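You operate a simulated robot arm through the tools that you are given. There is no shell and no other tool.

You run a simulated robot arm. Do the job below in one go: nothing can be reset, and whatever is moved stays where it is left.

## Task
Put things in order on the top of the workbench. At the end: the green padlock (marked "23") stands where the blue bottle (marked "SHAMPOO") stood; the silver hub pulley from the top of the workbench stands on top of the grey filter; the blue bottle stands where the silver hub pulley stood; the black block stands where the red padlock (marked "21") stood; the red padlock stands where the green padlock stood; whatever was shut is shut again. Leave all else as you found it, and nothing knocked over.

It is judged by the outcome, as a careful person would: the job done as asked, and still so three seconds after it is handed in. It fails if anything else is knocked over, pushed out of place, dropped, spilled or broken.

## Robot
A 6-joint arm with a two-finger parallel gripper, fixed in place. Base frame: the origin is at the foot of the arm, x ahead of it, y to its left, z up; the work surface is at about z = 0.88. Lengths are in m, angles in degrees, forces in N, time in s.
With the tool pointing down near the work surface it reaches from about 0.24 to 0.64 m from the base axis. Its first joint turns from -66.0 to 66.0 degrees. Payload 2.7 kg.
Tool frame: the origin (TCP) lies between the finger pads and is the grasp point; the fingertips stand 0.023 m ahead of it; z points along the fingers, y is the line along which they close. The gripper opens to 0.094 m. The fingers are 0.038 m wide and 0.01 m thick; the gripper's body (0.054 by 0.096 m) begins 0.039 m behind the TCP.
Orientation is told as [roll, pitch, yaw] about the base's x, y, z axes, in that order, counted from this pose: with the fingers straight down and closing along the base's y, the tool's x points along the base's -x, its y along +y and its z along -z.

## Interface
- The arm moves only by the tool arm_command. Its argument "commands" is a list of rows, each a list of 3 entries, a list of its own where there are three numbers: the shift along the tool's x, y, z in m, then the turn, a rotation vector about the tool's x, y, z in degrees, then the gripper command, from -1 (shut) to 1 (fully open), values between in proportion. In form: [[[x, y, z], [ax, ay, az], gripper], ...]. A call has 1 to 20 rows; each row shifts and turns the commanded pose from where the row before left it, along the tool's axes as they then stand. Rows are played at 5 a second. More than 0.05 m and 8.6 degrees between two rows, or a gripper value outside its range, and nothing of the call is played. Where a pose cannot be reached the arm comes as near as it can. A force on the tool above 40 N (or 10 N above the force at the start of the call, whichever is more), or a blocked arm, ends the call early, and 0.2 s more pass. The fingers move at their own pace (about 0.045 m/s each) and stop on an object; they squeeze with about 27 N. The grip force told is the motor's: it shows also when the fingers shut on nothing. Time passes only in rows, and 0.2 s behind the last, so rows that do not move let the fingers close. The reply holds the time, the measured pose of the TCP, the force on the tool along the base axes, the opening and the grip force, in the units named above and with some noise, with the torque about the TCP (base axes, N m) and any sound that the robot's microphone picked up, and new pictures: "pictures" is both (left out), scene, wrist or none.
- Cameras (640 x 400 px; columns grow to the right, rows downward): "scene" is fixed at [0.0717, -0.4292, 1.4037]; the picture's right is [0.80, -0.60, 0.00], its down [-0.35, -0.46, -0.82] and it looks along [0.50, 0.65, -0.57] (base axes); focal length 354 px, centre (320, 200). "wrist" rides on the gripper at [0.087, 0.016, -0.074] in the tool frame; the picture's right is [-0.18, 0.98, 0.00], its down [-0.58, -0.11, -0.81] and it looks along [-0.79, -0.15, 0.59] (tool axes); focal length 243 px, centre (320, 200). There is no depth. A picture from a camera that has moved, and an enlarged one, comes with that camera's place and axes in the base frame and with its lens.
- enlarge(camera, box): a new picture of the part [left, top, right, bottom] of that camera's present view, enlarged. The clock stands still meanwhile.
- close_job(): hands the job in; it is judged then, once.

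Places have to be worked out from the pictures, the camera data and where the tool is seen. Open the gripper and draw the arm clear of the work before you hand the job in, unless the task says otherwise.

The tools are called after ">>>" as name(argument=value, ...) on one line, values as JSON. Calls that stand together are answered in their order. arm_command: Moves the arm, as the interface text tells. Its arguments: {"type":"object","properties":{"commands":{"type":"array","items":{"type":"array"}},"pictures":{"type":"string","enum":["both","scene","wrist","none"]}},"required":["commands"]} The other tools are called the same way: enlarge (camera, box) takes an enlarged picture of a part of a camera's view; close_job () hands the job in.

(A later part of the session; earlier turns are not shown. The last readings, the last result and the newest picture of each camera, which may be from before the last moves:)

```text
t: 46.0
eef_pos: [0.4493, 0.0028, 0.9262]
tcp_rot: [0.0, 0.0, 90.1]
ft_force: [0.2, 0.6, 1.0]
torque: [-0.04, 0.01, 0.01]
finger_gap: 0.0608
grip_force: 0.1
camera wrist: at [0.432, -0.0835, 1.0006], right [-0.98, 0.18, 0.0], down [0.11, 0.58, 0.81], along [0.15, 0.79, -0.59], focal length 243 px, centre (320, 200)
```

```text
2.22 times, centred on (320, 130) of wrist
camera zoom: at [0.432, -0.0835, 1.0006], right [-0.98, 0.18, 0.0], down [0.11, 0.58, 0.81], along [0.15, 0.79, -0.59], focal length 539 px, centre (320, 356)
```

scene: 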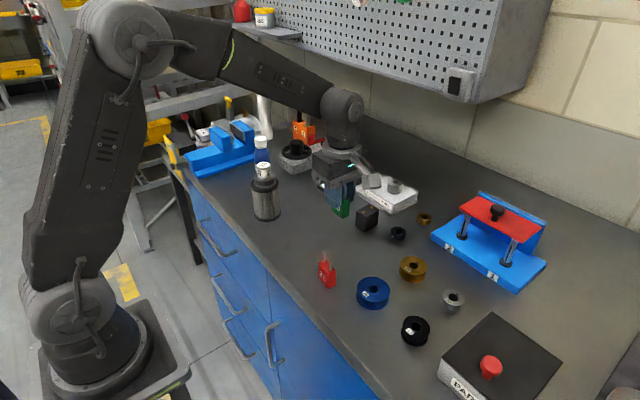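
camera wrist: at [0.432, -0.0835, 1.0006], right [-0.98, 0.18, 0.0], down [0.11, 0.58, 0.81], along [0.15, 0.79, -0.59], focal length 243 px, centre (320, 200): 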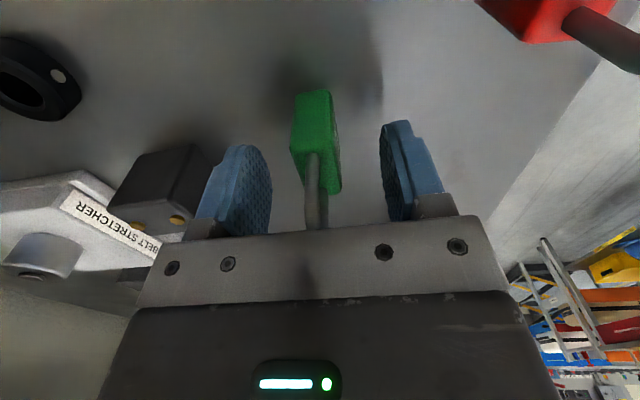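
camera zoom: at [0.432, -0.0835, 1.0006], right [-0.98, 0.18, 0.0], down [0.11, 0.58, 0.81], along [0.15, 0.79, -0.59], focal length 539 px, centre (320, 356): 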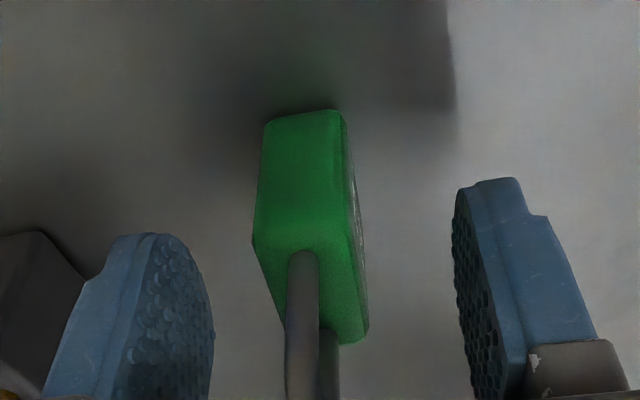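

The green padlock stands on its new place. I rise and move to a viewing spot short of the red padlock.

>>> arm_command(commands=[[[0, 0, -0.03], [0, 0, 0], 0.3], [[0, 0, -0.04], [0, 0, 0], 0.3], [[0, 0, -0.04], [0, 0, 0], 0.3], [[0, 0, -0.04], [0, 0, 0], 0.3], [[0.0295, 0.0202, 0], [0, 0, 0], 0.3], [[0.0295, 0.0202, 0], [0, 0, 0], 0.3], [[0.0295, 0.0202, 0], [0, 0, 0], 0.3], [[0.0295, 0.0202, 0], [0, 0, 0], 0.3], [[0, 0, 0], [0, 0, 0], 0.3]], pictures="both")

>>> enlarge(camera="wrist", box=[240, 0, 400, 120])

>>> enlarge(camera="scene", box=[300, 240, 360, 300])

>>> enlarge(camera="scene", box=[300, 180, 420, 260])

```text
t: 48.0
eef_pos: [0.3693, -0.1148, 1.0751]
tcp_rot: [0.0, 0.0, 90.1]
ft_force: [0.2, 0.4, -0.3]
torque: [-0.01, 0.01, 0.02]
finger_gap: 0.061
grip_force: 0.1
camera wrist: at [0.3516, -0.2022, 1.1496], right [-0.98, 0.18, 0.0], down [0.11, 0.58, 0.81], along [0.15, 0.79, -0.59], focal length 243 px, centre (320, 200)
```

scene: 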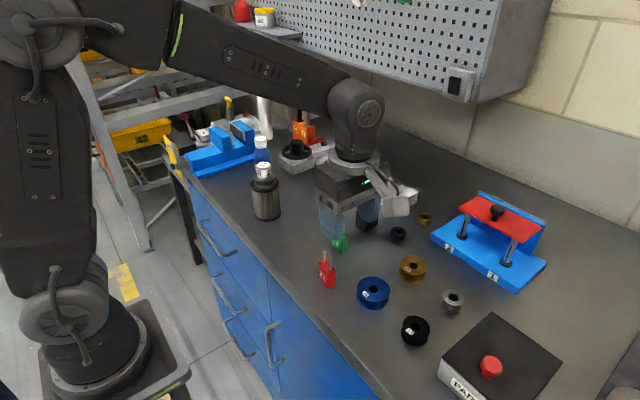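
wrist: 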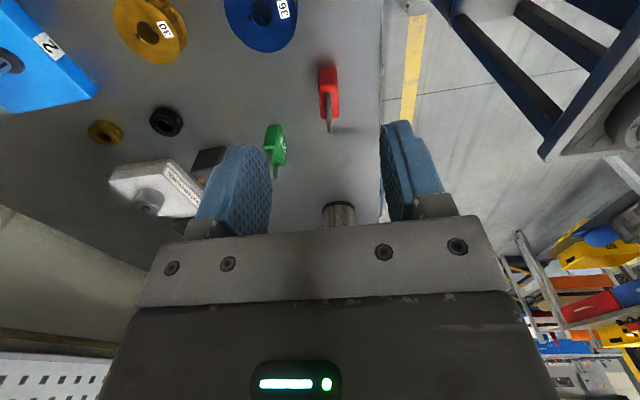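

```text
3.33 times, centred on (320, 60) of wrist
camera zoom: at [0.3516, -0.2022, 1.1496], right [-0.98, 0.18, 0.0], down [0.11, 0.58, 0.81], along [0.15, 0.79, -0.59], focal length 809 px, centre (320, 667)
```

zoom: 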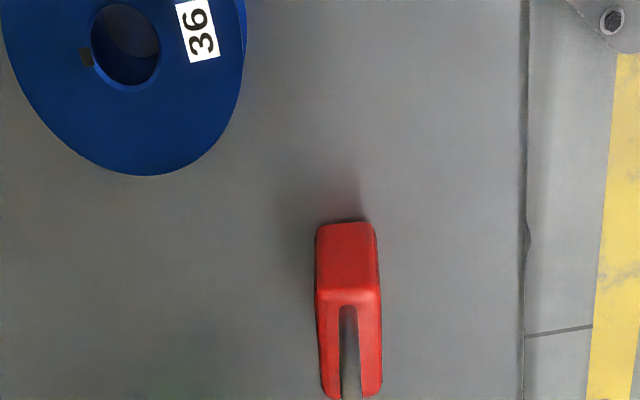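

```text
6.67 times, centred on (330, 270) of scene
camera zoom: at [0.0717, -0.4293, 1.4037], right [0.8, -0.6, 0.0], down [-0.35, -0.46, -0.82], along [0.5, 0.65, -0.57], focal length 2361 px, centre (253, -267)
```

zoom: 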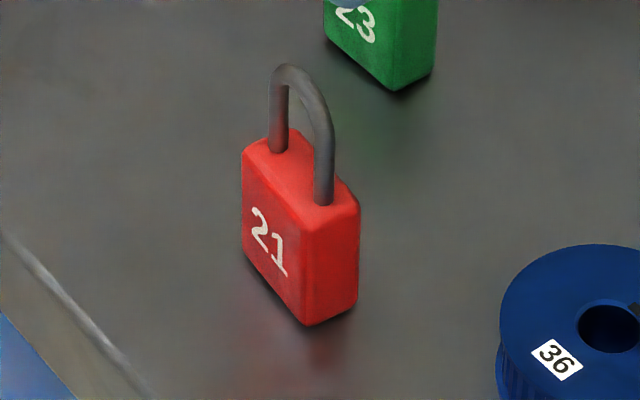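

```text
5.00 times, centred on (360, 220) of scene
camera zoom: at [0.0717, -0.4293, 1.4037], right [0.8, -0.6, 0.0], down [-0.35, -0.46, -0.82], along [0.5, 0.65, -0.57], focal length 1771 px, centre (120, 100)
```

zoom: 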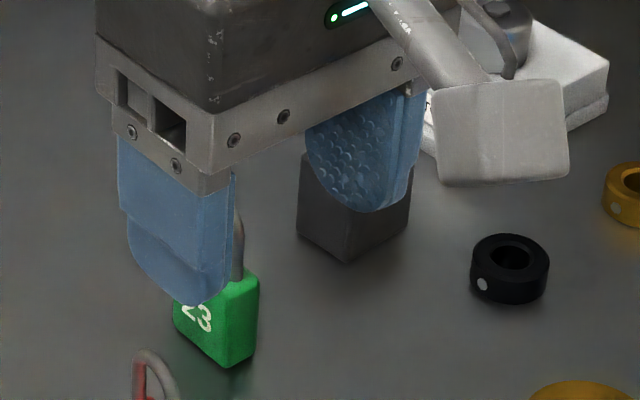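

Red padlock's body: x 0.359–0.377, y −0.076 to −0.04, so its centre is about [0.368, −0.058]. I move above it and down to z = 1.0.

>>> arm_command(commands=[[[-0.029, 0.0005, 0], [0, 0, 0], 0.3], [[-0.0285, 0.0005, 0], [0, 0, 0], 0.3], [[0, 0, 0.03], [0, 0, 0], 0.3], [[0, 0, 0.03], [0, 0, 0], 0.3], [[0, 0, 0.015], [0, 0, 0], 0.3], [[0, 0, 0], [0, 0, 0], 0.3]], pictures="both")

>>> enlarge(camera="wrist", box=[220, 40, 420, 220])

>>> enlarge(camera="scene", box=[290, 190, 410, 310])

```text
t: 49.4
eef_pos: [0.3687, -0.0579, 0.9993]
tcp_rot: [0.0, 0.0, 90.2]
ft_force: [0.0, -0.7, 0.4]
torque: [-0.02, 0.01, 0.03]
finger_gap: 0.061
grip_force: 0.1
camera wrist: at [0.3514, -0.1438, 1.0748], right [-0.98, 0.18, 0.0], down [0.11, 0.58, 0.81], along [0.15, 0.79, -0.59], focal length 243 px, centre (320, 200)
```

scene: 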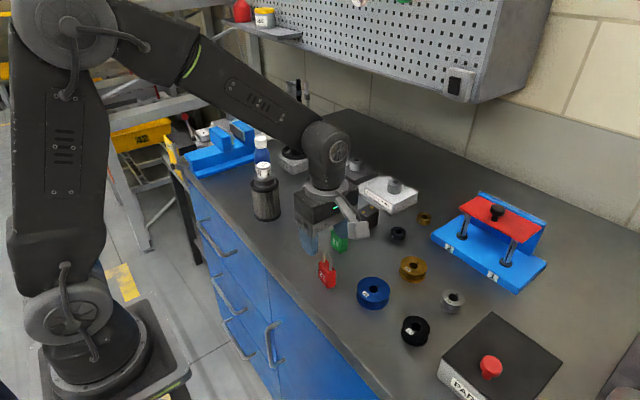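
wrist: 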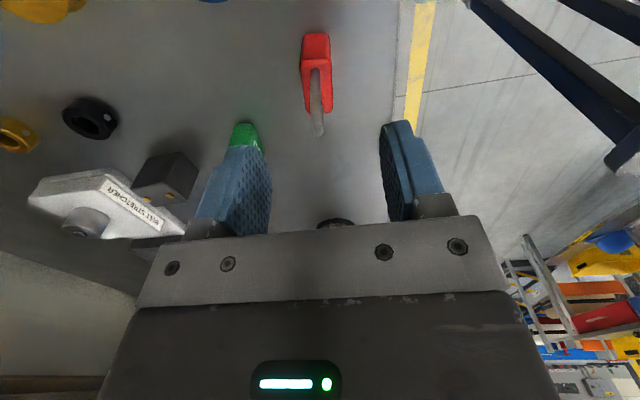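

```text
2.22 times, centred on (320, 130) of wrist
camera zoom: at [0.3514, -0.1438, 1.0748], right [-0.98, 0.18, 0.0], down [0.11, 0.58, 0.81], along [0.15, 0.79, -0.59], focal length 539 px, centre (320, 356)
```

zoom: 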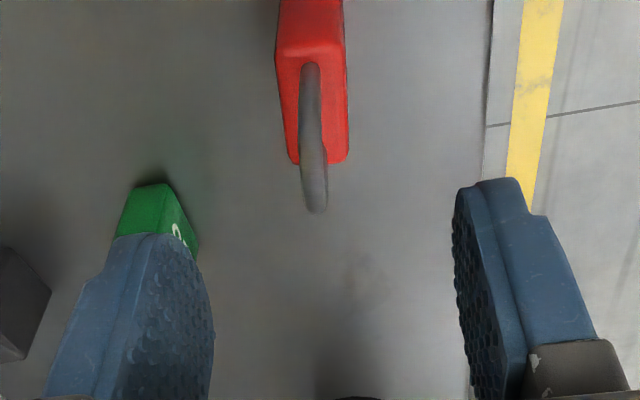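

```text
3.33 times, centred on (350, 250) of scene
camera zoom: at [0.0717, -0.4292, 1.4037], right [0.8, -0.6, 0.0], down [-0.35, -0.46, -0.82], along [0.5, 0.65, -0.57], focal length 1181 px, centre (220, 33)
```

zoom: 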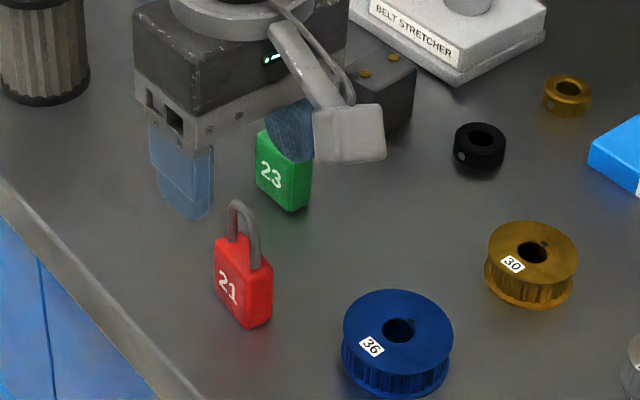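

The red padlock is centred within about 1 mm but turned a few degrees clockwise. I turn the tool by 5° to match, then descend to TCP z ≈ 0.926.

>>> arm_command(commands=[[[0, -0.0006, 0], [0, 0, 5], 0.3], [[0, 0, 0.03], [0, 0, 0], 0.3], [[0, 0, 0.03], [0, 0, 0], 0.3], [[0, 0, 0.0125], [0, 0, 0], 0.3], [[0, 0, 0], [0, 0, 0], 0.3]], pictures="wrist")

>>> enlarge(camera="wrist", box=[220, 40, 420, 220])

>>> enlarge(camera="scene", box=[290, 210, 390, 310])

```text
t: 50.6
eef_pos: [0.3705, -0.0581, 0.9291]
tcp_rot: [0.1, 0.0, 85.1]
ft_force: [-0.2, 0.9, -0.3]
torque: [-0.05, 0.03, 0.02]
finger_gap: 0.0609
grip_force: 0.0
camera wrist: at [0.345, -0.1431, 1.0034], right [-0.96, 0.27, 0.0], down [0.16, 0.57, 0.81], along [0.22, 0.78, -0.59], focal length 243 px, centre (320, 200)
```

wrist: 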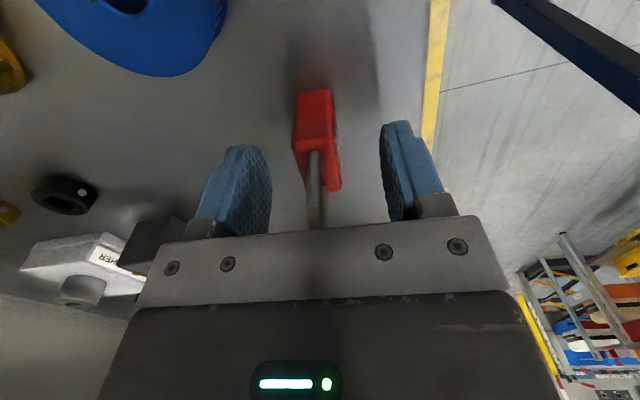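

```text
2.22 times, centred on (320, 130) of wrist
camera zoom: at [0.345, -0.1431, 1.0034], right [-0.96, 0.27, 0.0], down [0.16, 0.57, 0.81], along [0.22, 0.78, -0.59], focal length 539 px, centre (320, 356)
```

zoom: 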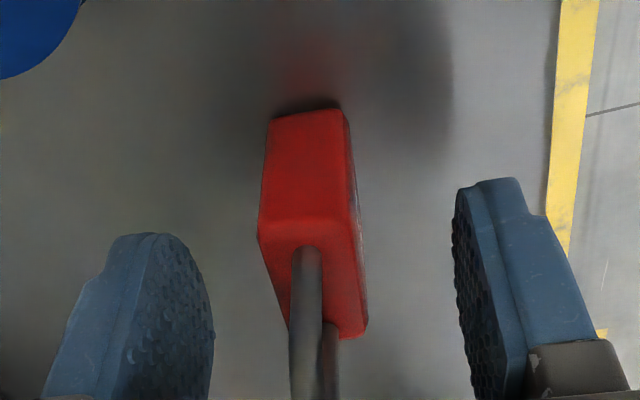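

```text
4.00 times, centred on (340, 260) of scene
camera zoom: at [0.0717, -0.4292, 1.4037], right [0.8, -0.6, 0.0], down [-0.35, -0.46, -0.82], along [0.5, 0.65, -0.57], focal length 1417 px, centre (240, -40)
```

zoom: 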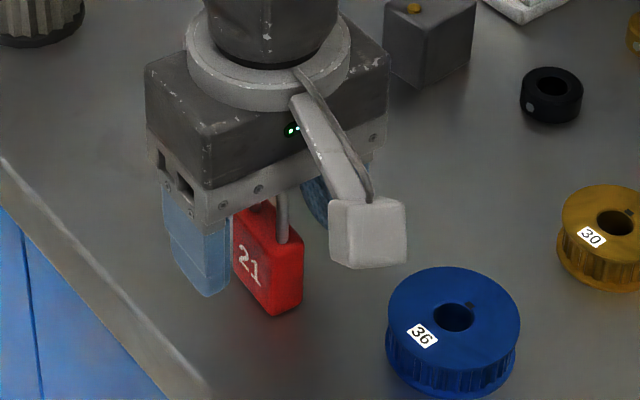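

The red padlock sits just as the green one did. I lower 1 mm and close.

>>> arm_command(commands=[[[0, 0, 0.001], [0, 0, 0], 0.3], [[0, 0, 0], [0, 0, 0], -1], [[0, 0, 0], [0, 0, 0], -1], [[0, 0, 0], [0, 0, 0], -1], [[0, 0, 0], [0, 0, 0], -1], [[0, 0, 0], [0, 0, 0], -1]], pictures="wrist")

>>> enlarge(camera="wrist", box=[220, 40, 420, 220])

```text
t: 52.0
eef_pos: [0.3694, -0.058, 0.9277]
tcp_rot: [-0.1, 0.0, 85.2]
ft_force: [-0.5, -0.3, -0.1]
torque: [0.01, -0.02, -0.02]
finger_gap: 0.0197
grip_force: 27.1
camera wrist: at [0.3446, -0.1428, 1.0024], right [-0.96, 0.27, 0.0], down [0.16, 0.57, 0.81], along [0.22, 0.78, -0.59], focal length 243 px, centre (320, 200)
```

wrist: 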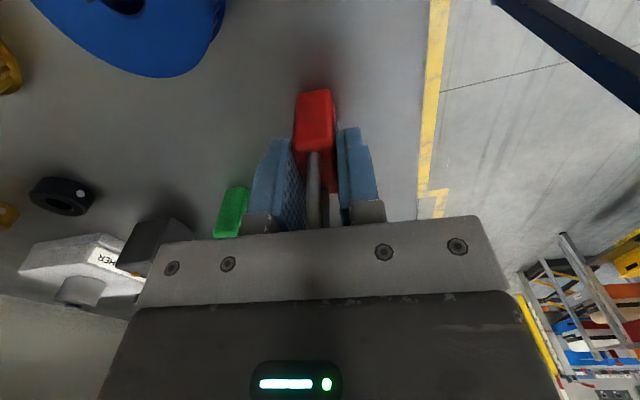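

```text
2.22 times, centred on (320, 130) of wrist
camera zoom: at [0.3446, -0.1428, 1.0024], right [-0.96, 0.27, 0.0], down [0.16, 0.57, 0.81], along [0.22, 0.78, -0.59], focal length 539 px, centre (320, 356)
```

zoom: 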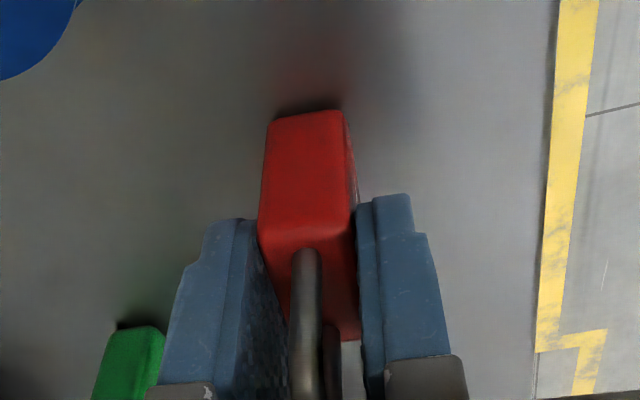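

Red padlock gripped (0.0197 m), sitting in the fingers exactly as the green one did. I lift it and carry it over to the green padlock's old place (tool at [0.489, 0.143]).

>>> arm_command(commands=[[[0, 0, -0.01], [0, 0, 0], -1], [[0, 0, -0.03], [0, 0, 0], -1], [[0, 0, -0.04], [0, 0, 0], -1], [[0, 0, -0.045], [0, 0, 0], -1], [[0, 0, 0], [0, 0, -2.5], -1], [[-0.03435, -0.01857, 0], [0, 0, 0], -1], [[-0.03435, -0.01857, 0], [0, 0, 0], -1], [[-0.03435, -0.01857, 0], [0, 0, 0], -1], [[-0.03435, -0.01857, 0], [0, 0, 0], -1], [[-0.03435, -0.01857, 0], [0, 0, 0], -1], [[-0.03435, -0.01857, 0], [0, 0, 0], -1], [[0, 0, 0], [0, 0, 0], -1]], pictures="both")

>>> enlarge(camera="scene", box=[250, 120, 410, 260])

```text
t: 54.6
eef_pos: [0.4884, 0.1458, 1.0539]
tcp_rot: [0.0, 0.0, 87.6]
ft_force: [0.2, -1.0, -1.0]
torque: [0.0, 0.0, 0.02]
finger_gap: 0.0195
grip_force: 27.1
camera wrist: at [0.4676, 0.0598, 1.128], right [-0.97, 0.23, 0.0], down [0.13, 0.58, 0.81], along [0.18, 0.79, -0.59], focal length 243 px, centre (320, 200)
```

scene: 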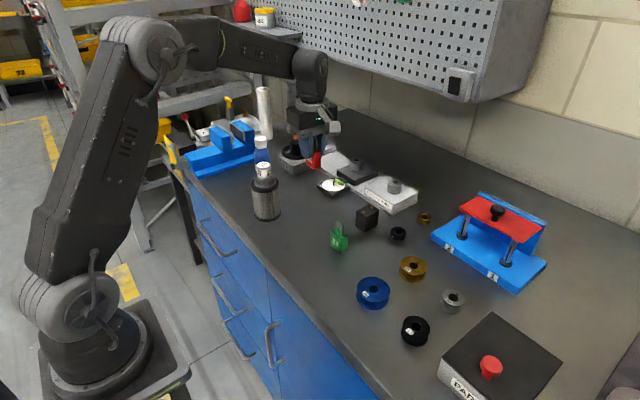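
wrist: 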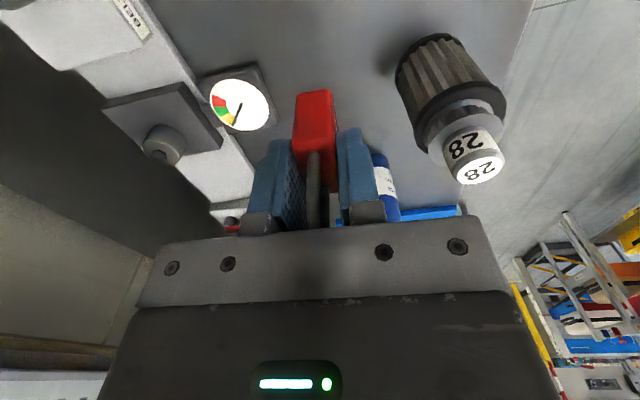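

```text
2.86 times, centred on (330, 190) of scene
camera zoom: at [0.0718, -0.4292, 1.4037], right [0.8, -0.6, 0.0], down [-0.35, -0.46, -0.82], along [0.5, 0.65, -0.57], focal length 1012 px, centre (291, 229)
```

zoom: 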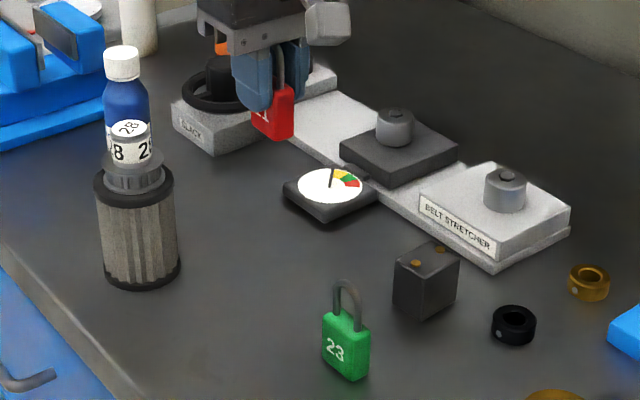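

The reading is 2–3 mm beyond in y. I correct it while lowering to z ≈ 0.95, then re-read.

>>> arm_command(commands=[[[0.0018, -0.001, 0.03], [0, 0, 0], -1], [[0, 0, 0.04], [0, 0, 0], -1], [[0, 0, 0.03], [0, 0, 0], -1], [[0, 0, 0], [0, 0, 0], -1], [[0, 0, 0], [0, 0, 0], -1]], pictures="both")

>>> enlarge(camera="scene", box=[260, 140, 360, 240])

```text
t: 55.8
eef_pos: [0.4904, 0.1436, 0.9517]
tcp_rot: [0.1, -0.1, 87.6]
ft_force: [0.0, -0.2, -0.9]
torque: [0.02, 0.01, -0.01]
finger_gap: 0.0197
grip_force: 27.0
camera wrist: at [0.4688, 0.0573, 1.0261], right [-0.97, 0.23, 0.0], down [0.13, 0.58, 0.81], along [0.18, 0.79, -0.59], focal length 243 px, centre (320, 200)
```

scene: 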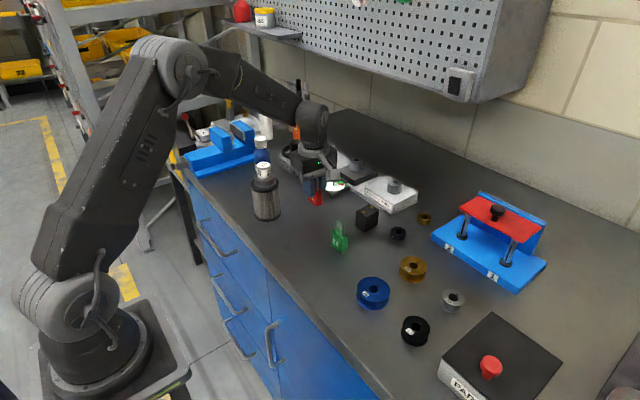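
wrist: 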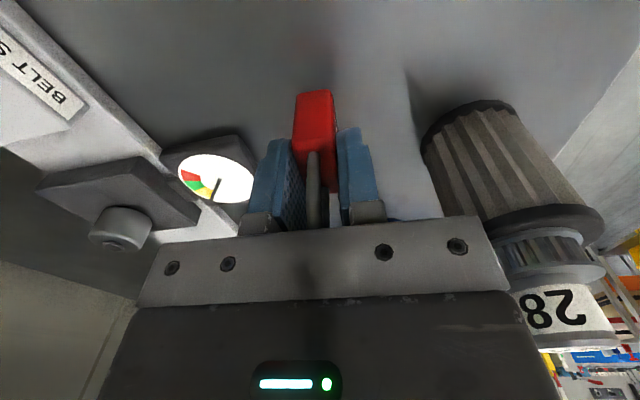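

```text
4.00 times, centred on (310, 190) of scene
camera zoom: at [0.0717, -0.4292, 1.4037], right [0.8, -0.6, 0.0], down [-0.35, -0.46, -0.82], along [0.5, 0.65, -0.57], focal length 1417 px, centre (360, 240)
```

zoom: 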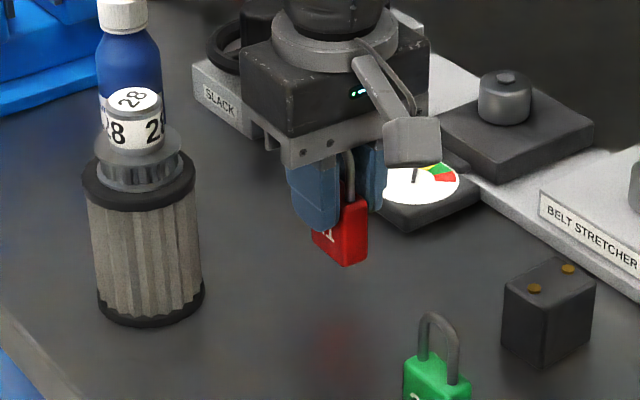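

Now at [0.489, 0.1435] as wanted. I lower 2 cm and then in small steps.

>>> arm_command(commands=[[[0, 0, 0.012], [0, 0, 0], -1], [[0, 0, 0.007], [0, 0, 0], -1], [[0, 0, 0.003], [0, 0, 0], -1], [[0, 0, 0.001], [0, 0, 0], -1], [[0, 0, 0], [0, 0, 0], -1]], pictures="none")

```text
t: 57.0
eef_pos: [0.4889, 0.1417, 0.928]
tcp_rot: [-0.1, 0.0, 87.7]
ft_force: [0.0, 0.5, -0.7]
torque: [0.01, 0.02, 0.01]
finger_gap: 0.0196
grip_force: 27.3
```

No contact yet. I go on in 1 mm steps.

>>> arm_command(commands=[[[0, 0, 0.001], [0, 0, 0], -1], [[0, 0, 0], [0, 0, 0], -1]], pictures="none")

```text
t: 57.6
eef_pos: [0.4888, 0.1425, 0.9283]
tcp_rot: [0.1, 0.0, 87.6]
ft_force: [0.2, -0.1, -0.6]
torque: [0.01, 0.04, 0.03]
finger_gap: 0.0193
grip_force: 27.2
```

>>> arm_command(commands=[[[0, 0, 0.001], [0, 0, 0], -1], [[0, 0, 0], [0, 0, 0], -1]], pictures="none")

```text
t: 58.2
eef_pos: [0.4887, 0.1423, 0.9286]
tcp_rot: [-0.1, -0.2, 87.6]
ft_force: [-2.2, -1.0, 5.1]
torque: [-0.03, 0.07, 0.03]
finger_gap: 0.0196
grip_force: 27.5
```

Contact (5 N). I open the fingers to about 0.06 m.

>>> arm_command(commands=[[[0, 0, 0], [0, 0, 0], -0.3], [[0, 0, 0], [0, 0, 0], 0.3], [[0, 0, 0], [0, 0, 0], 0.3], [[0, 0, 0], [0, 0, 0], 0.3]], pictures="wrist")

>>> enlarge(camera="wrist", box=[220, 40, 420, 220])

```text
t: 59.2
eef_pos: [0.489, 0.1429, 0.9271]
tcp_rot: [0.0, 0.0, 87.6]
ft_force: [-0.4, 0.6, -0.6]
torque: [-0.03, 0.02, -0.03]
finger_gap: 0.061
grip_force: 0.1
camera wrist: at [0.4684, 0.0566, 1.0017], right [-0.97, 0.23, 0.0], down [0.13, 0.58, 0.81], along [0.18, 0.79, -0.59], focal length 243 px, centre (320, 200)
```

wrist: 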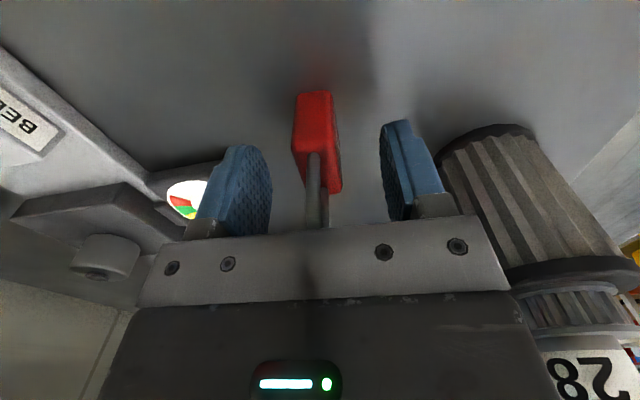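

```text
2.22 times, centred on (320, 130) of wrist
camera zoom: at [0.4684, 0.0566, 1.0017], right [-0.97, 0.23, 0.0], down [0.13, 0.58, 0.81], along [0.18, 0.79, -0.59], focal length 539 px, centre (320, 356)
```

zoom: 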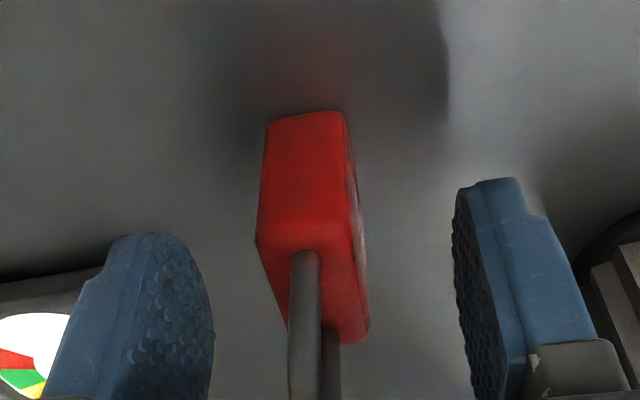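

The red padlock stands free. I rise and move to a viewing spot short of the black block, turning the tool to about yaw 99.5, the block's angle by my reckoning.

>>> arm_command(commands=[[[0, 0, -0.03], [0, 0, 0], 0.3], [[0, 0, -0.04], [0, 0, 0], 0.3], [[0, 0, -0.04], [0, 0, 0], 0.3], [[0, 0, -0.045], [0, 0, 0], 0.3], [[0.035, -0.0137, 0], [0, 0, 0], 0.5], [[0.035, -0.0137, 0], [0, 0, 0], 0.5], [[0.035, -0.0137, 0], [0, 0, 0], 0.5], [[0.035, -0.0137, 0], [0, 0, 0], 0.5], [[0.035, -0.0137, 0], [0, 0, 0], 0.5], [[0, 0, 0], [0, 0, -5.95], 0.5], [[0, 0, 0], [0, 0, -5.95], 0.5], [[0, 0, 0], [0, 0, 0], 0.5]], pictures="both")

>>> enlarge(camera="wrist", box=[220, 0, 420, 150])

>>> enlarge(camera="scene", box=[250, 140, 430, 270])

```text
t: 61.8
eef_pos: [0.5513, -0.0363, 1.0828]
tcp_rot: [0.1, 0.0, 99.5]
ft_force: [0.2, -0.6, 0.6]
torque: [-0.01, 0.02, 0.01]
finger_gap: 0.0706
grip_force: 0.1
camera wrist: at [0.5478, -0.1235, 1.1579], right [-1.0, 0.02, 0.0], down [0.01, 0.59, 0.81], along [0.02, 0.81, -0.59], focal length 243 px, centre (320, 200)
```

scene: 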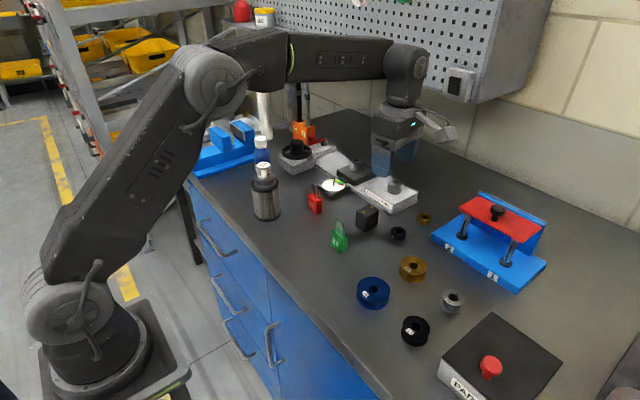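
wrist: 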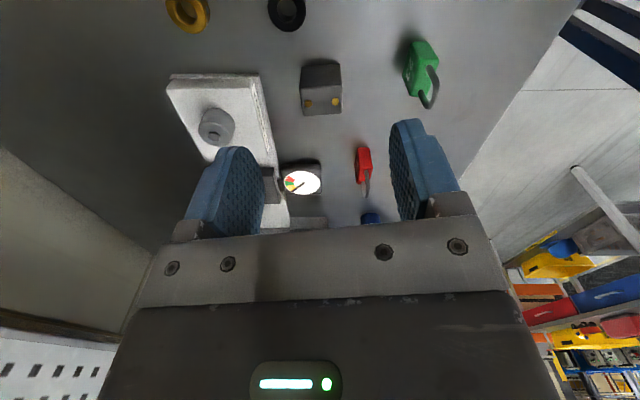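

```text
2.67 times, centred on (320, 75) of wrist
camera zoom: at [0.5478, -0.1235, 1.1579], right [-1.0, 0.02, 0.0], down [0.01, 0.59, 0.81], along [0.02, 0.81, -0.59], focal length 647 px, centre (320, 533)
```

zoom: 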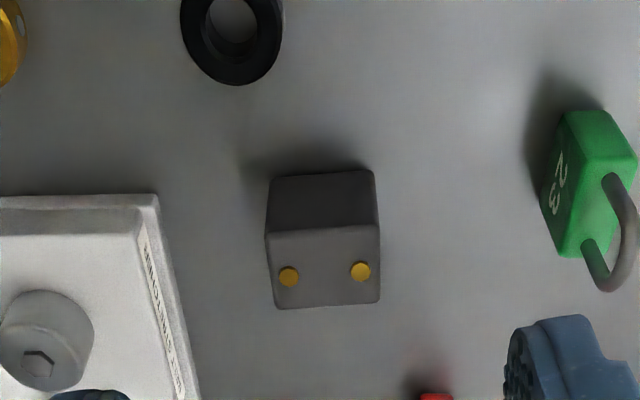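

```text
3.08 times, centred on (340, 205) of scene
camera zoom: at [0.0717, -0.4292, 1.4037], right [0.8, -0.6, 0.0], down [-0.35, -0.46, -0.82], along [0.5, 0.65, -0.57], focal length 1090 px, centre (258, 185)
```

zoom: 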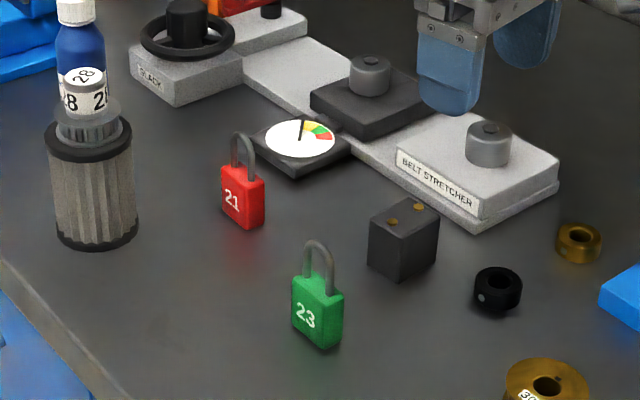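

The block is 0.043 × 0.032 m, turned about +4°, centred at [0.549, 0.0215], top z 0.922. I set the yaw to 94, move above it and down to z = 1.0.

>>> arm_command(commands=[[[0, 0, 0], [0, 0, 5.5], 0.6], [[-0.0289, -0.0011, 0], [0, 0, 0], 0.6], [[-0.0289, -0.0011, 0], [0, 0, 0], 0.6], [[0, 0, 0.03], [0, 0, 0], 0.6], [[0, 0, 0.03], [0, 0, 0], 0.6], [[0, 0, 0.02], [0, 0, 0], 0.6], [[0, 0, 0], [0, 0, 0], 0.6]], pictures="both")

>>> enlarge(camera="wrist", box=[180, 20, 460, 220])

>>> enlarge(camera="scene", box=[310, 130, 430, 260])

```text
t: 63.4
eef_pos: [0.5491, 0.0216, 1.0033]
tcp_rot: [-0.1, -0.1, 94.0]
ft_force: [-1.0, -0.3, 0.7]
torque: [0.01, 0.01, 0.02]
finger_gap: 0.0754
grip_force: 0.0
camera wrist: at [0.5374, -0.0655, 1.0773], right [-0.99, 0.12, 0.0], down [0.07, 0.59, 0.81], along [0.09, 0.8, -0.59], focal length 243 px, centre (320, 200)
```

scene: 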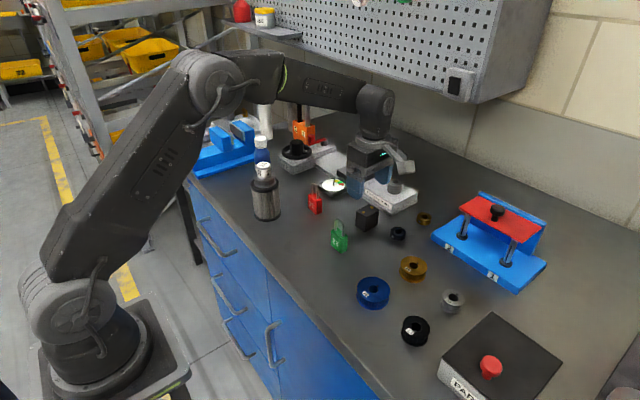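
wrist: 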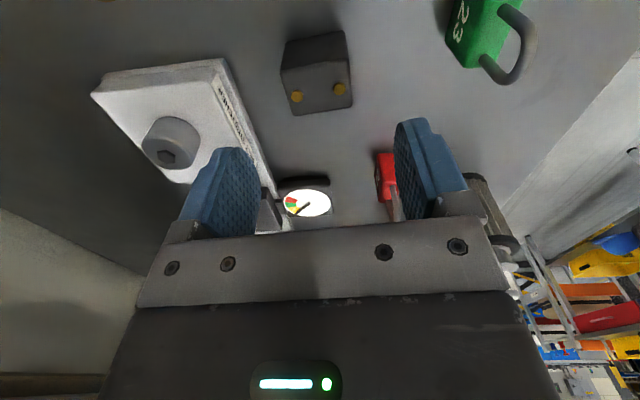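

```text
2.00 times, centred on (320, 120) of wrist
camera zoom: at [0.5374, -0.0655, 1.0773], right [-0.99, 0.12, 0.0], down [0.07, 0.59, 0.81], along [0.09, 0.8, -0.59], focal length 485 px, centre (320, 360)
```

zoom: 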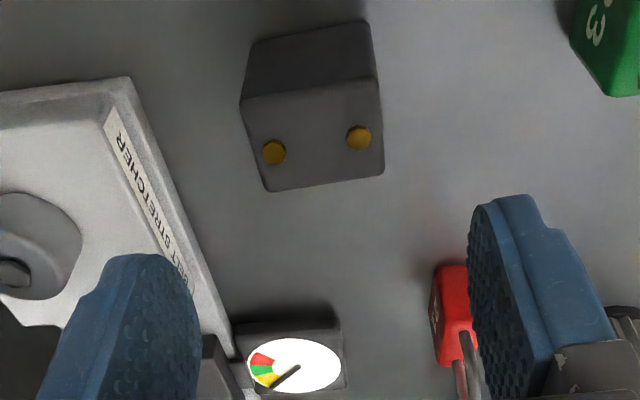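

```text
3.08 times, centred on (370, 195) of scene
camera zoom: at [0.0717, -0.4292, 1.4037], right [0.8, -0.6, 0.0], down [-0.35, -0.46, -0.82], along [0.5, 0.65, -0.57], focal length 1090 px, centre (166, 215)
```

zoom: 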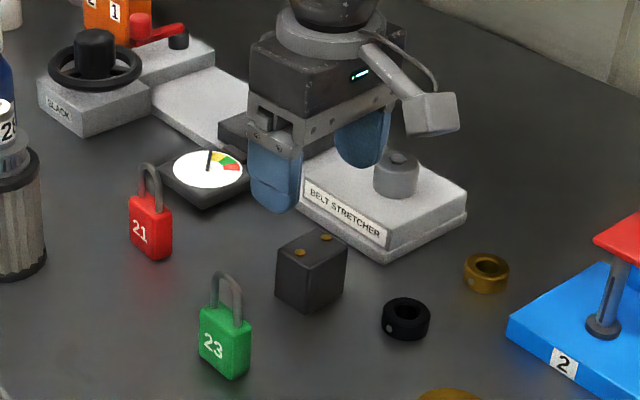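

Block centre confirmed at [0.549, 0.021] with a turn of about 4°. I descend to TCP z ≈ 0.912 with the fingers open at 0.075 m.

>>> arm_command(commands=[[[0, 0, 0.03], [0, 0, 0], 0.6], [[0, 0, 0.03], [0, 0, 0], 0.6], [[0, 0, 0.02], [0, 0, 0], 0.6], [[0, 0, 0.01], [0, 0, 0], 0.6], [[0, 0, 0], [0, 0, 0], 0.6]], pictures="wrist")

>>> enlarge(camera="wrist", box=[180, 60, 460, 240])

>>> enlarge(camera="scene", box=[320, 160, 420, 250])

```text
t: 64.6
eef_pos: [0.5484, 0.0209, 0.9116]
tcp_rot: [0.0, 0.0, 94.0]
ft_force: [0.2, 0.3, -0.3]
torque: [-0.01, -0.01, 0.01]
finger_gap: 0.0755
grip_force: 0.0
camera wrist: at [0.5368, -0.0649, 0.9863], right [-0.99, 0.12, 0.0], down [0.07, 0.59, 0.81], along [0.09, 0.8, -0.59], focal length 243 px, centre (320, 200)
```

wrist: 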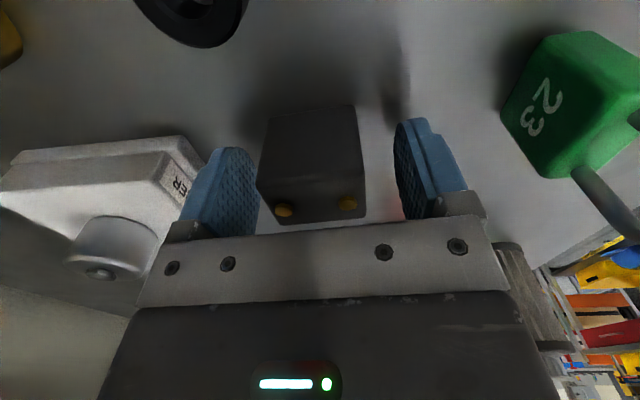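

```text
2.22 times, centred on (320, 150) of wrist
camera zoom: at [0.5368, -0.0649, 0.9863], right [-0.99, 0.12, 0.0], down [0.07, 0.59, 0.81], along [0.09, 0.8, -0.59], focal length 539 px, centre (320, 311)
```

zoom: 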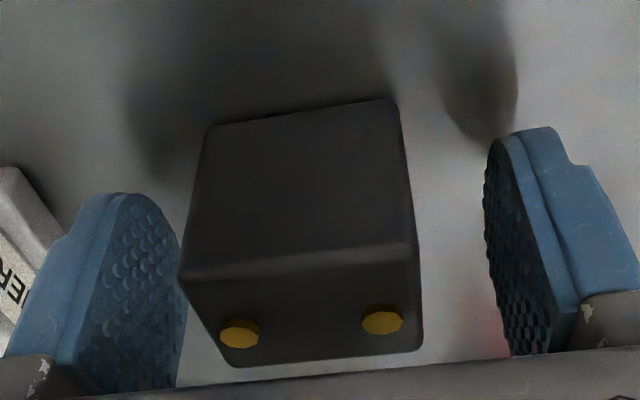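

```text
4.44 times, centred on (370, 205) of scene
camera zoom: at [0.0717, -0.4292, 1.4037], right [0.8, -0.6, 0.0], down [-0.35, -0.46, -0.82], along [0.5, 0.65, -0.57], focal length 1574 px, centre (98, 178)
```

zoom: 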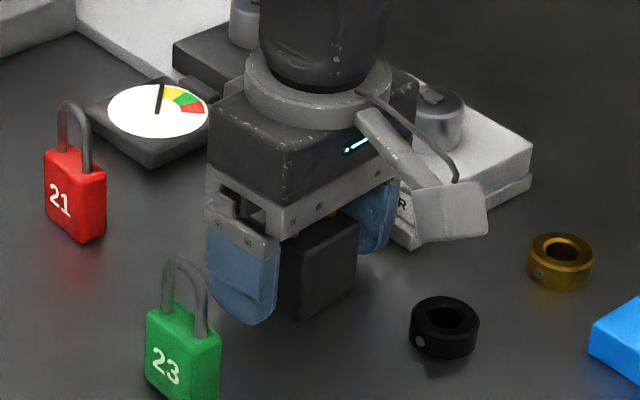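

The block lies between the fingers with room on both sides. I close the gripper.

>>> arm_command(commands=[[[0, 0, 0], [0, 0, 0], -1], [[0, 0, 0], [0, 0, 0], -1], [[0, 0, 0], [0, 0, 0], -1], [[0, 0, 0], [0, 0, 0], -1], [[0, 0, 0], [0, 0, 0], -1]], pictures="wrist")

>>> enlarge(camera="wrist", box=[180, 60, 460, 240])

```text
t: 65.8
eef_pos: [0.548, 0.0224, 0.9114]
tcp_rot: [0.1, 0.0, 94.1]
ft_force: [0.3, 0.5, -0.4]
torque: [0.0, -0.01, -0.03]
finger_gap: 0.0436
grip_force: 27.0
camera wrist: at [0.5368, -0.065, 0.9866], right [-0.99, 0.12, 0.0], down [0.07, 0.59, 0.81], along [0.09, 0.8, -0.59], focal length 243 px, centre (320, 200)
```

wrist: 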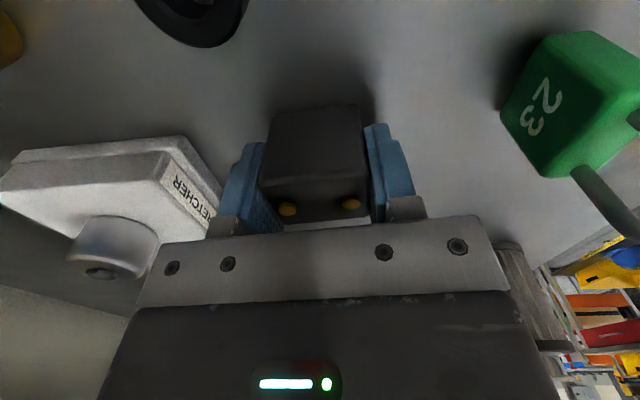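

```text
2.22 times, centred on (320, 150) of wrist
camera zoom: at [0.5368, -0.065, 0.9866], right [-0.99, 0.12, 0.0], down [0.07, 0.59, 0.81], along [0.09, 0.8, -0.59], focal length 539 px, centre (320, 311)
```

zoom: 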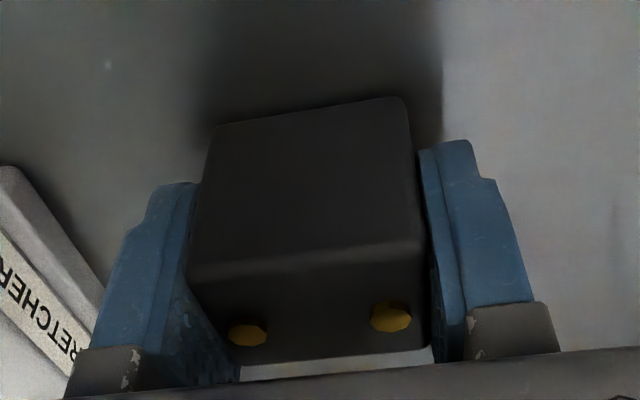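

Gripped (0.0436 m). I lift and carry the block over to the red padlock's old place, [0.369, −0.059].

>>> arm_command(commands=[[[0, 0, -0.01], [0, 0, 0], -1], [[0, 0, -0.03], [0, 0, 0], -1], [[0, 0, -0.04], [0, 0, 0], -1], [[0, 0, -0.04], [0, 0, 0], -1], [[0, 0, -0.02], [0, 0, 0], -1], [[0.01356, 0.03694, 0], [0, 0, 0], -1], [[0.01356, 0.03694, 0], [0, 0, 0], -1], [[0.01356, 0.03694, 0], [0, 0, 0], -1], [[0.01356, 0.03694, 0], [0, 0, 0], -1], [[0.01356, 0.03694, 0], [0, 0, 0], -1], [[0, 0, 0], [0, 0, 0], -1], [[0, 0, 0], [0, 0, 0], -1]], pictures="both")

>>> enlarge(camera="scene", box=[270, 150, 430, 310])

```text
t: 68.4
eef_pos: [0.3702, -0.0568, 1.0491]
tcp_rot: [0.1, 0.0, 93.9]
ft_force: [0.1, -1.0, -0.4]
torque: [0.03, 0.04, -0.02]
finger_gap: 0.0436
grip_force: 27.3
camera wrist: at [0.3585, -0.1451, 1.125], right [-0.99, 0.12, 0.0], down [0.07, 0.59, 0.81], along [0.09, 0.8, -0.59], focal length 243 px, centre (320, 200)
```

scene: 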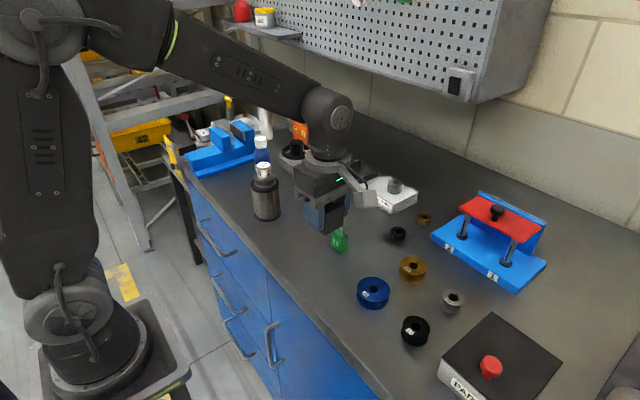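
wrist: 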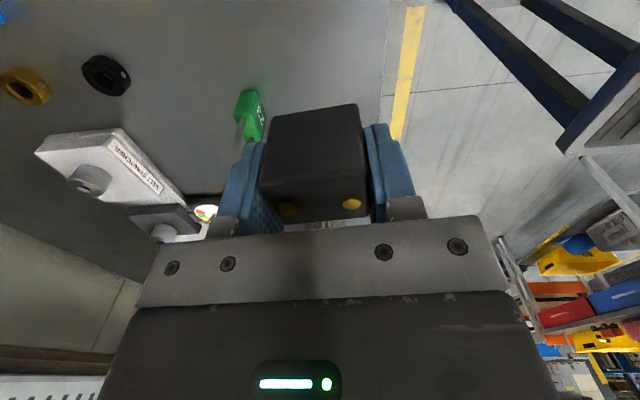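

```text
2.50 times, centred on (350, 230) of scene
camera zoom: at [0.0717, -0.4292, 1.4037], right [0.8, -0.6, 0.0], down [-0.35, -0.46, -0.82], along [0.5, 0.65, -0.57], focal length 886 px, centre (245, 125)
```

zoom: 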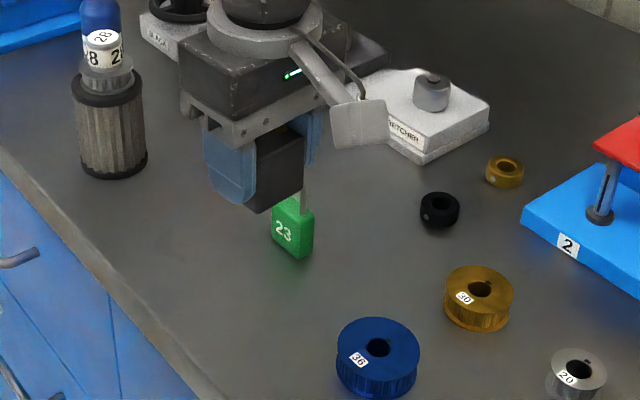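

Position reads [0.369, −0.057]; I correct 1.5 mm in y and lower to about 1 cm above the table.

>>> arm_command(commands=[[[0.0015, 0, 0.03], [0, 0, 0], -1], [[0, 0, 0.04], [0, 0, 0], -1], [[0, 0, 0.04], [0, 0, 0], -1], [[0, 0, 0.018], [0, 0, 0], -1], [[0, 0, 0.005], [0, 0, 0], -1], [[0, 0, 0], [0, 0, 0], -1]], pictures="wrist")

>>> enlarge(camera="scene", box=[280, 190, 400, 310])

```text
t: 69.8
eef_pos: [0.3685, -0.0599, 0.9188]
tcp_rot: [0.0, -0.1, 94.1]
ft_force: [-0.4, -0.6, -0.3]
torque: [0.02, 0.02, -0.01]
finger_gap: 0.0436
grip_force: 26.8
camera wrist: at [0.3587, -0.1468, 0.9934], right [-0.99, 0.12, 0.0], down [0.07, 0.59, 0.81], along [0.09, 0.8, -0.59], focal length 243 px, centre (320, 200)
```

wrist: 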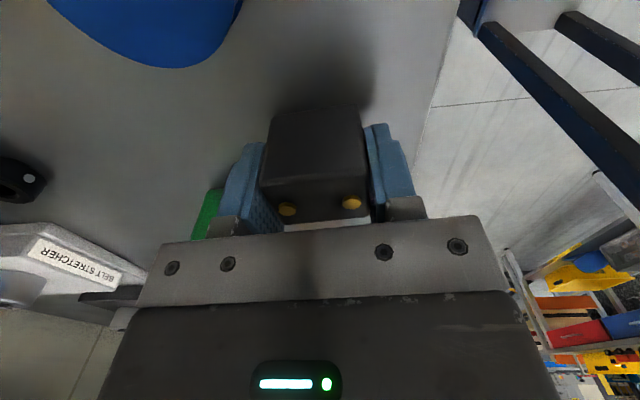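

```text
3.33 times, centred on (340, 250) of scene
camera zoom: at [0.0717, -0.4292, 1.4037], right [0.8, -0.6, 0.0], down [-0.35, -0.46, -0.82], along [0.5, 0.65, -0.57], focal length 1181 px, centre (253, 33)
```

zoom: 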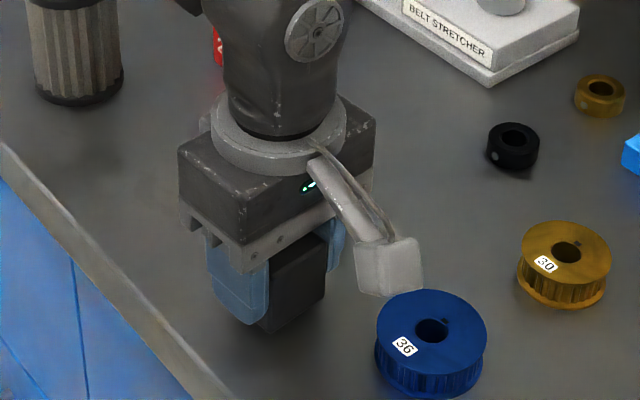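

Clear of the blue pulley. I continue down in small steps.

>>> arm_command(commands=[[[0, 0, 0.003], [0, 0, 0], -1], [[0, 0, 0.002], [0, 0, 0], -1], [[0, 0, 0.001], [0, 0, 0], -1], [[0, 0, 0], [0, 0, 0], -1]], pictures="none")

```text
t: 70.8
eef_pos: [0.369, -0.0605, 0.9139]
tcp_rot: [0.1, 0.0, 94.0]
ft_force: [-0.4, -0.3, -1.0]
torque: [0.03, -0.03, 0.0]
finger_gap: 0.0433
grip_force: 26.9
```

No contact yet; 1 mm more with a 1 mm y trim.

>>> arm_command(commands=[[[-0.001, 0, 0.001], [0, 0, 0], -1], [[0, 0, 0], [0, 0, 0], -1]], pictures="none")

```text
t: 71.4
eef_pos: [0.3696, -0.0584, 0.9125]
tcp_rot: [0.0, 0.0, 94.0]
ft_force: [-0.9, -0.5, 1.0]
torque: [-0.01, 0.04, -0.02]
finger_gap: 0.0435
grip_force: 26.9
```

>>> arm_command(commands=[[[0, 0, 0.0008], [0, 0, 0], -1], [[0, 0, 0], [0, 0, 0], -1]], pictures="none")

```text
t: 72.0
eef_pos: [0.368, -0.0589, 0.9121]
tcp_rot: [-0.1, 0.1, 93.9]
ft_force: [-4.4, -1.1, 15.2]
torque: [-0.05, 0.18, 0.01]
finger_gap: 0.0436
grip_force: 26.7
```

Contact (15 N). I ease up slightly and open the fingers.

>>> arm_command(commands=[[[0, 0, -0.0006], [0, 0, 0], -1], [[0, 0, 0], [0, 0, 0], 0.2], [[0, 0, 0], [0, 0, 0], 0.6], [[0, 0, 0], [0, 0, 0], 0.6], [[0, 0, 0], [0, 0, 0], 0.6]], pictures="wrist")

>>> enlarge(camera="wrist", box=[180, 60, 460, 240])

```text
t: 73.2
eef_pos: [0.3687, -0.0584, 0.9105]
tcp_rot: [0.1, 0.0, 93.9]
ft_force: [0.2, -0.9, 0.3]
torque: [0.01, 0.0, 0.02]
finger_gap: 0.0753
grip_force: 0.1
camera wrist: at [0.3574, -0.1458, 0.9865], right [-0.99, 0.12, 0.0], down [0.07, 0.59, 0.81], along [0.09, 0.8, -0.59], focal length 243 px, centre (320, 200)
```

wrist: 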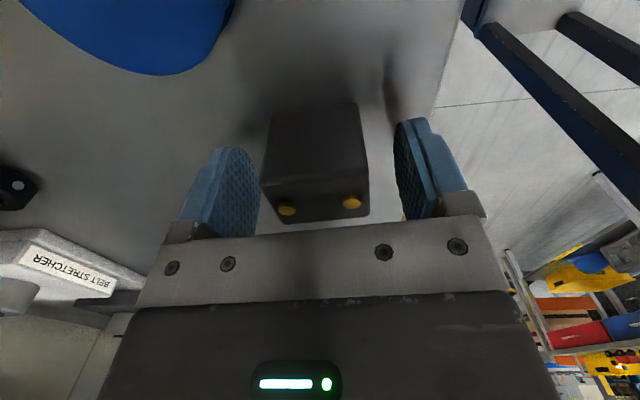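

```text
2.22 times, centred on (320, 150) of wrist
camera zoom: at [0.3574, -0.1458, 0.9865], right [-0.99, 0.12, 0.0], down [0.07, 0.59, 0.81], along [0.09, 0.8, -0.59], focal length 539 px, centre (320, 311)
```

zoom: 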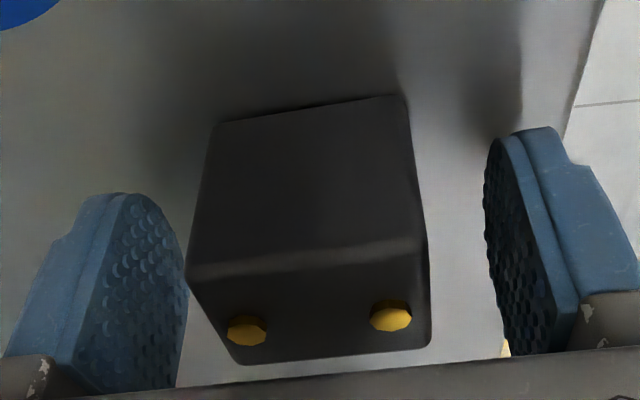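

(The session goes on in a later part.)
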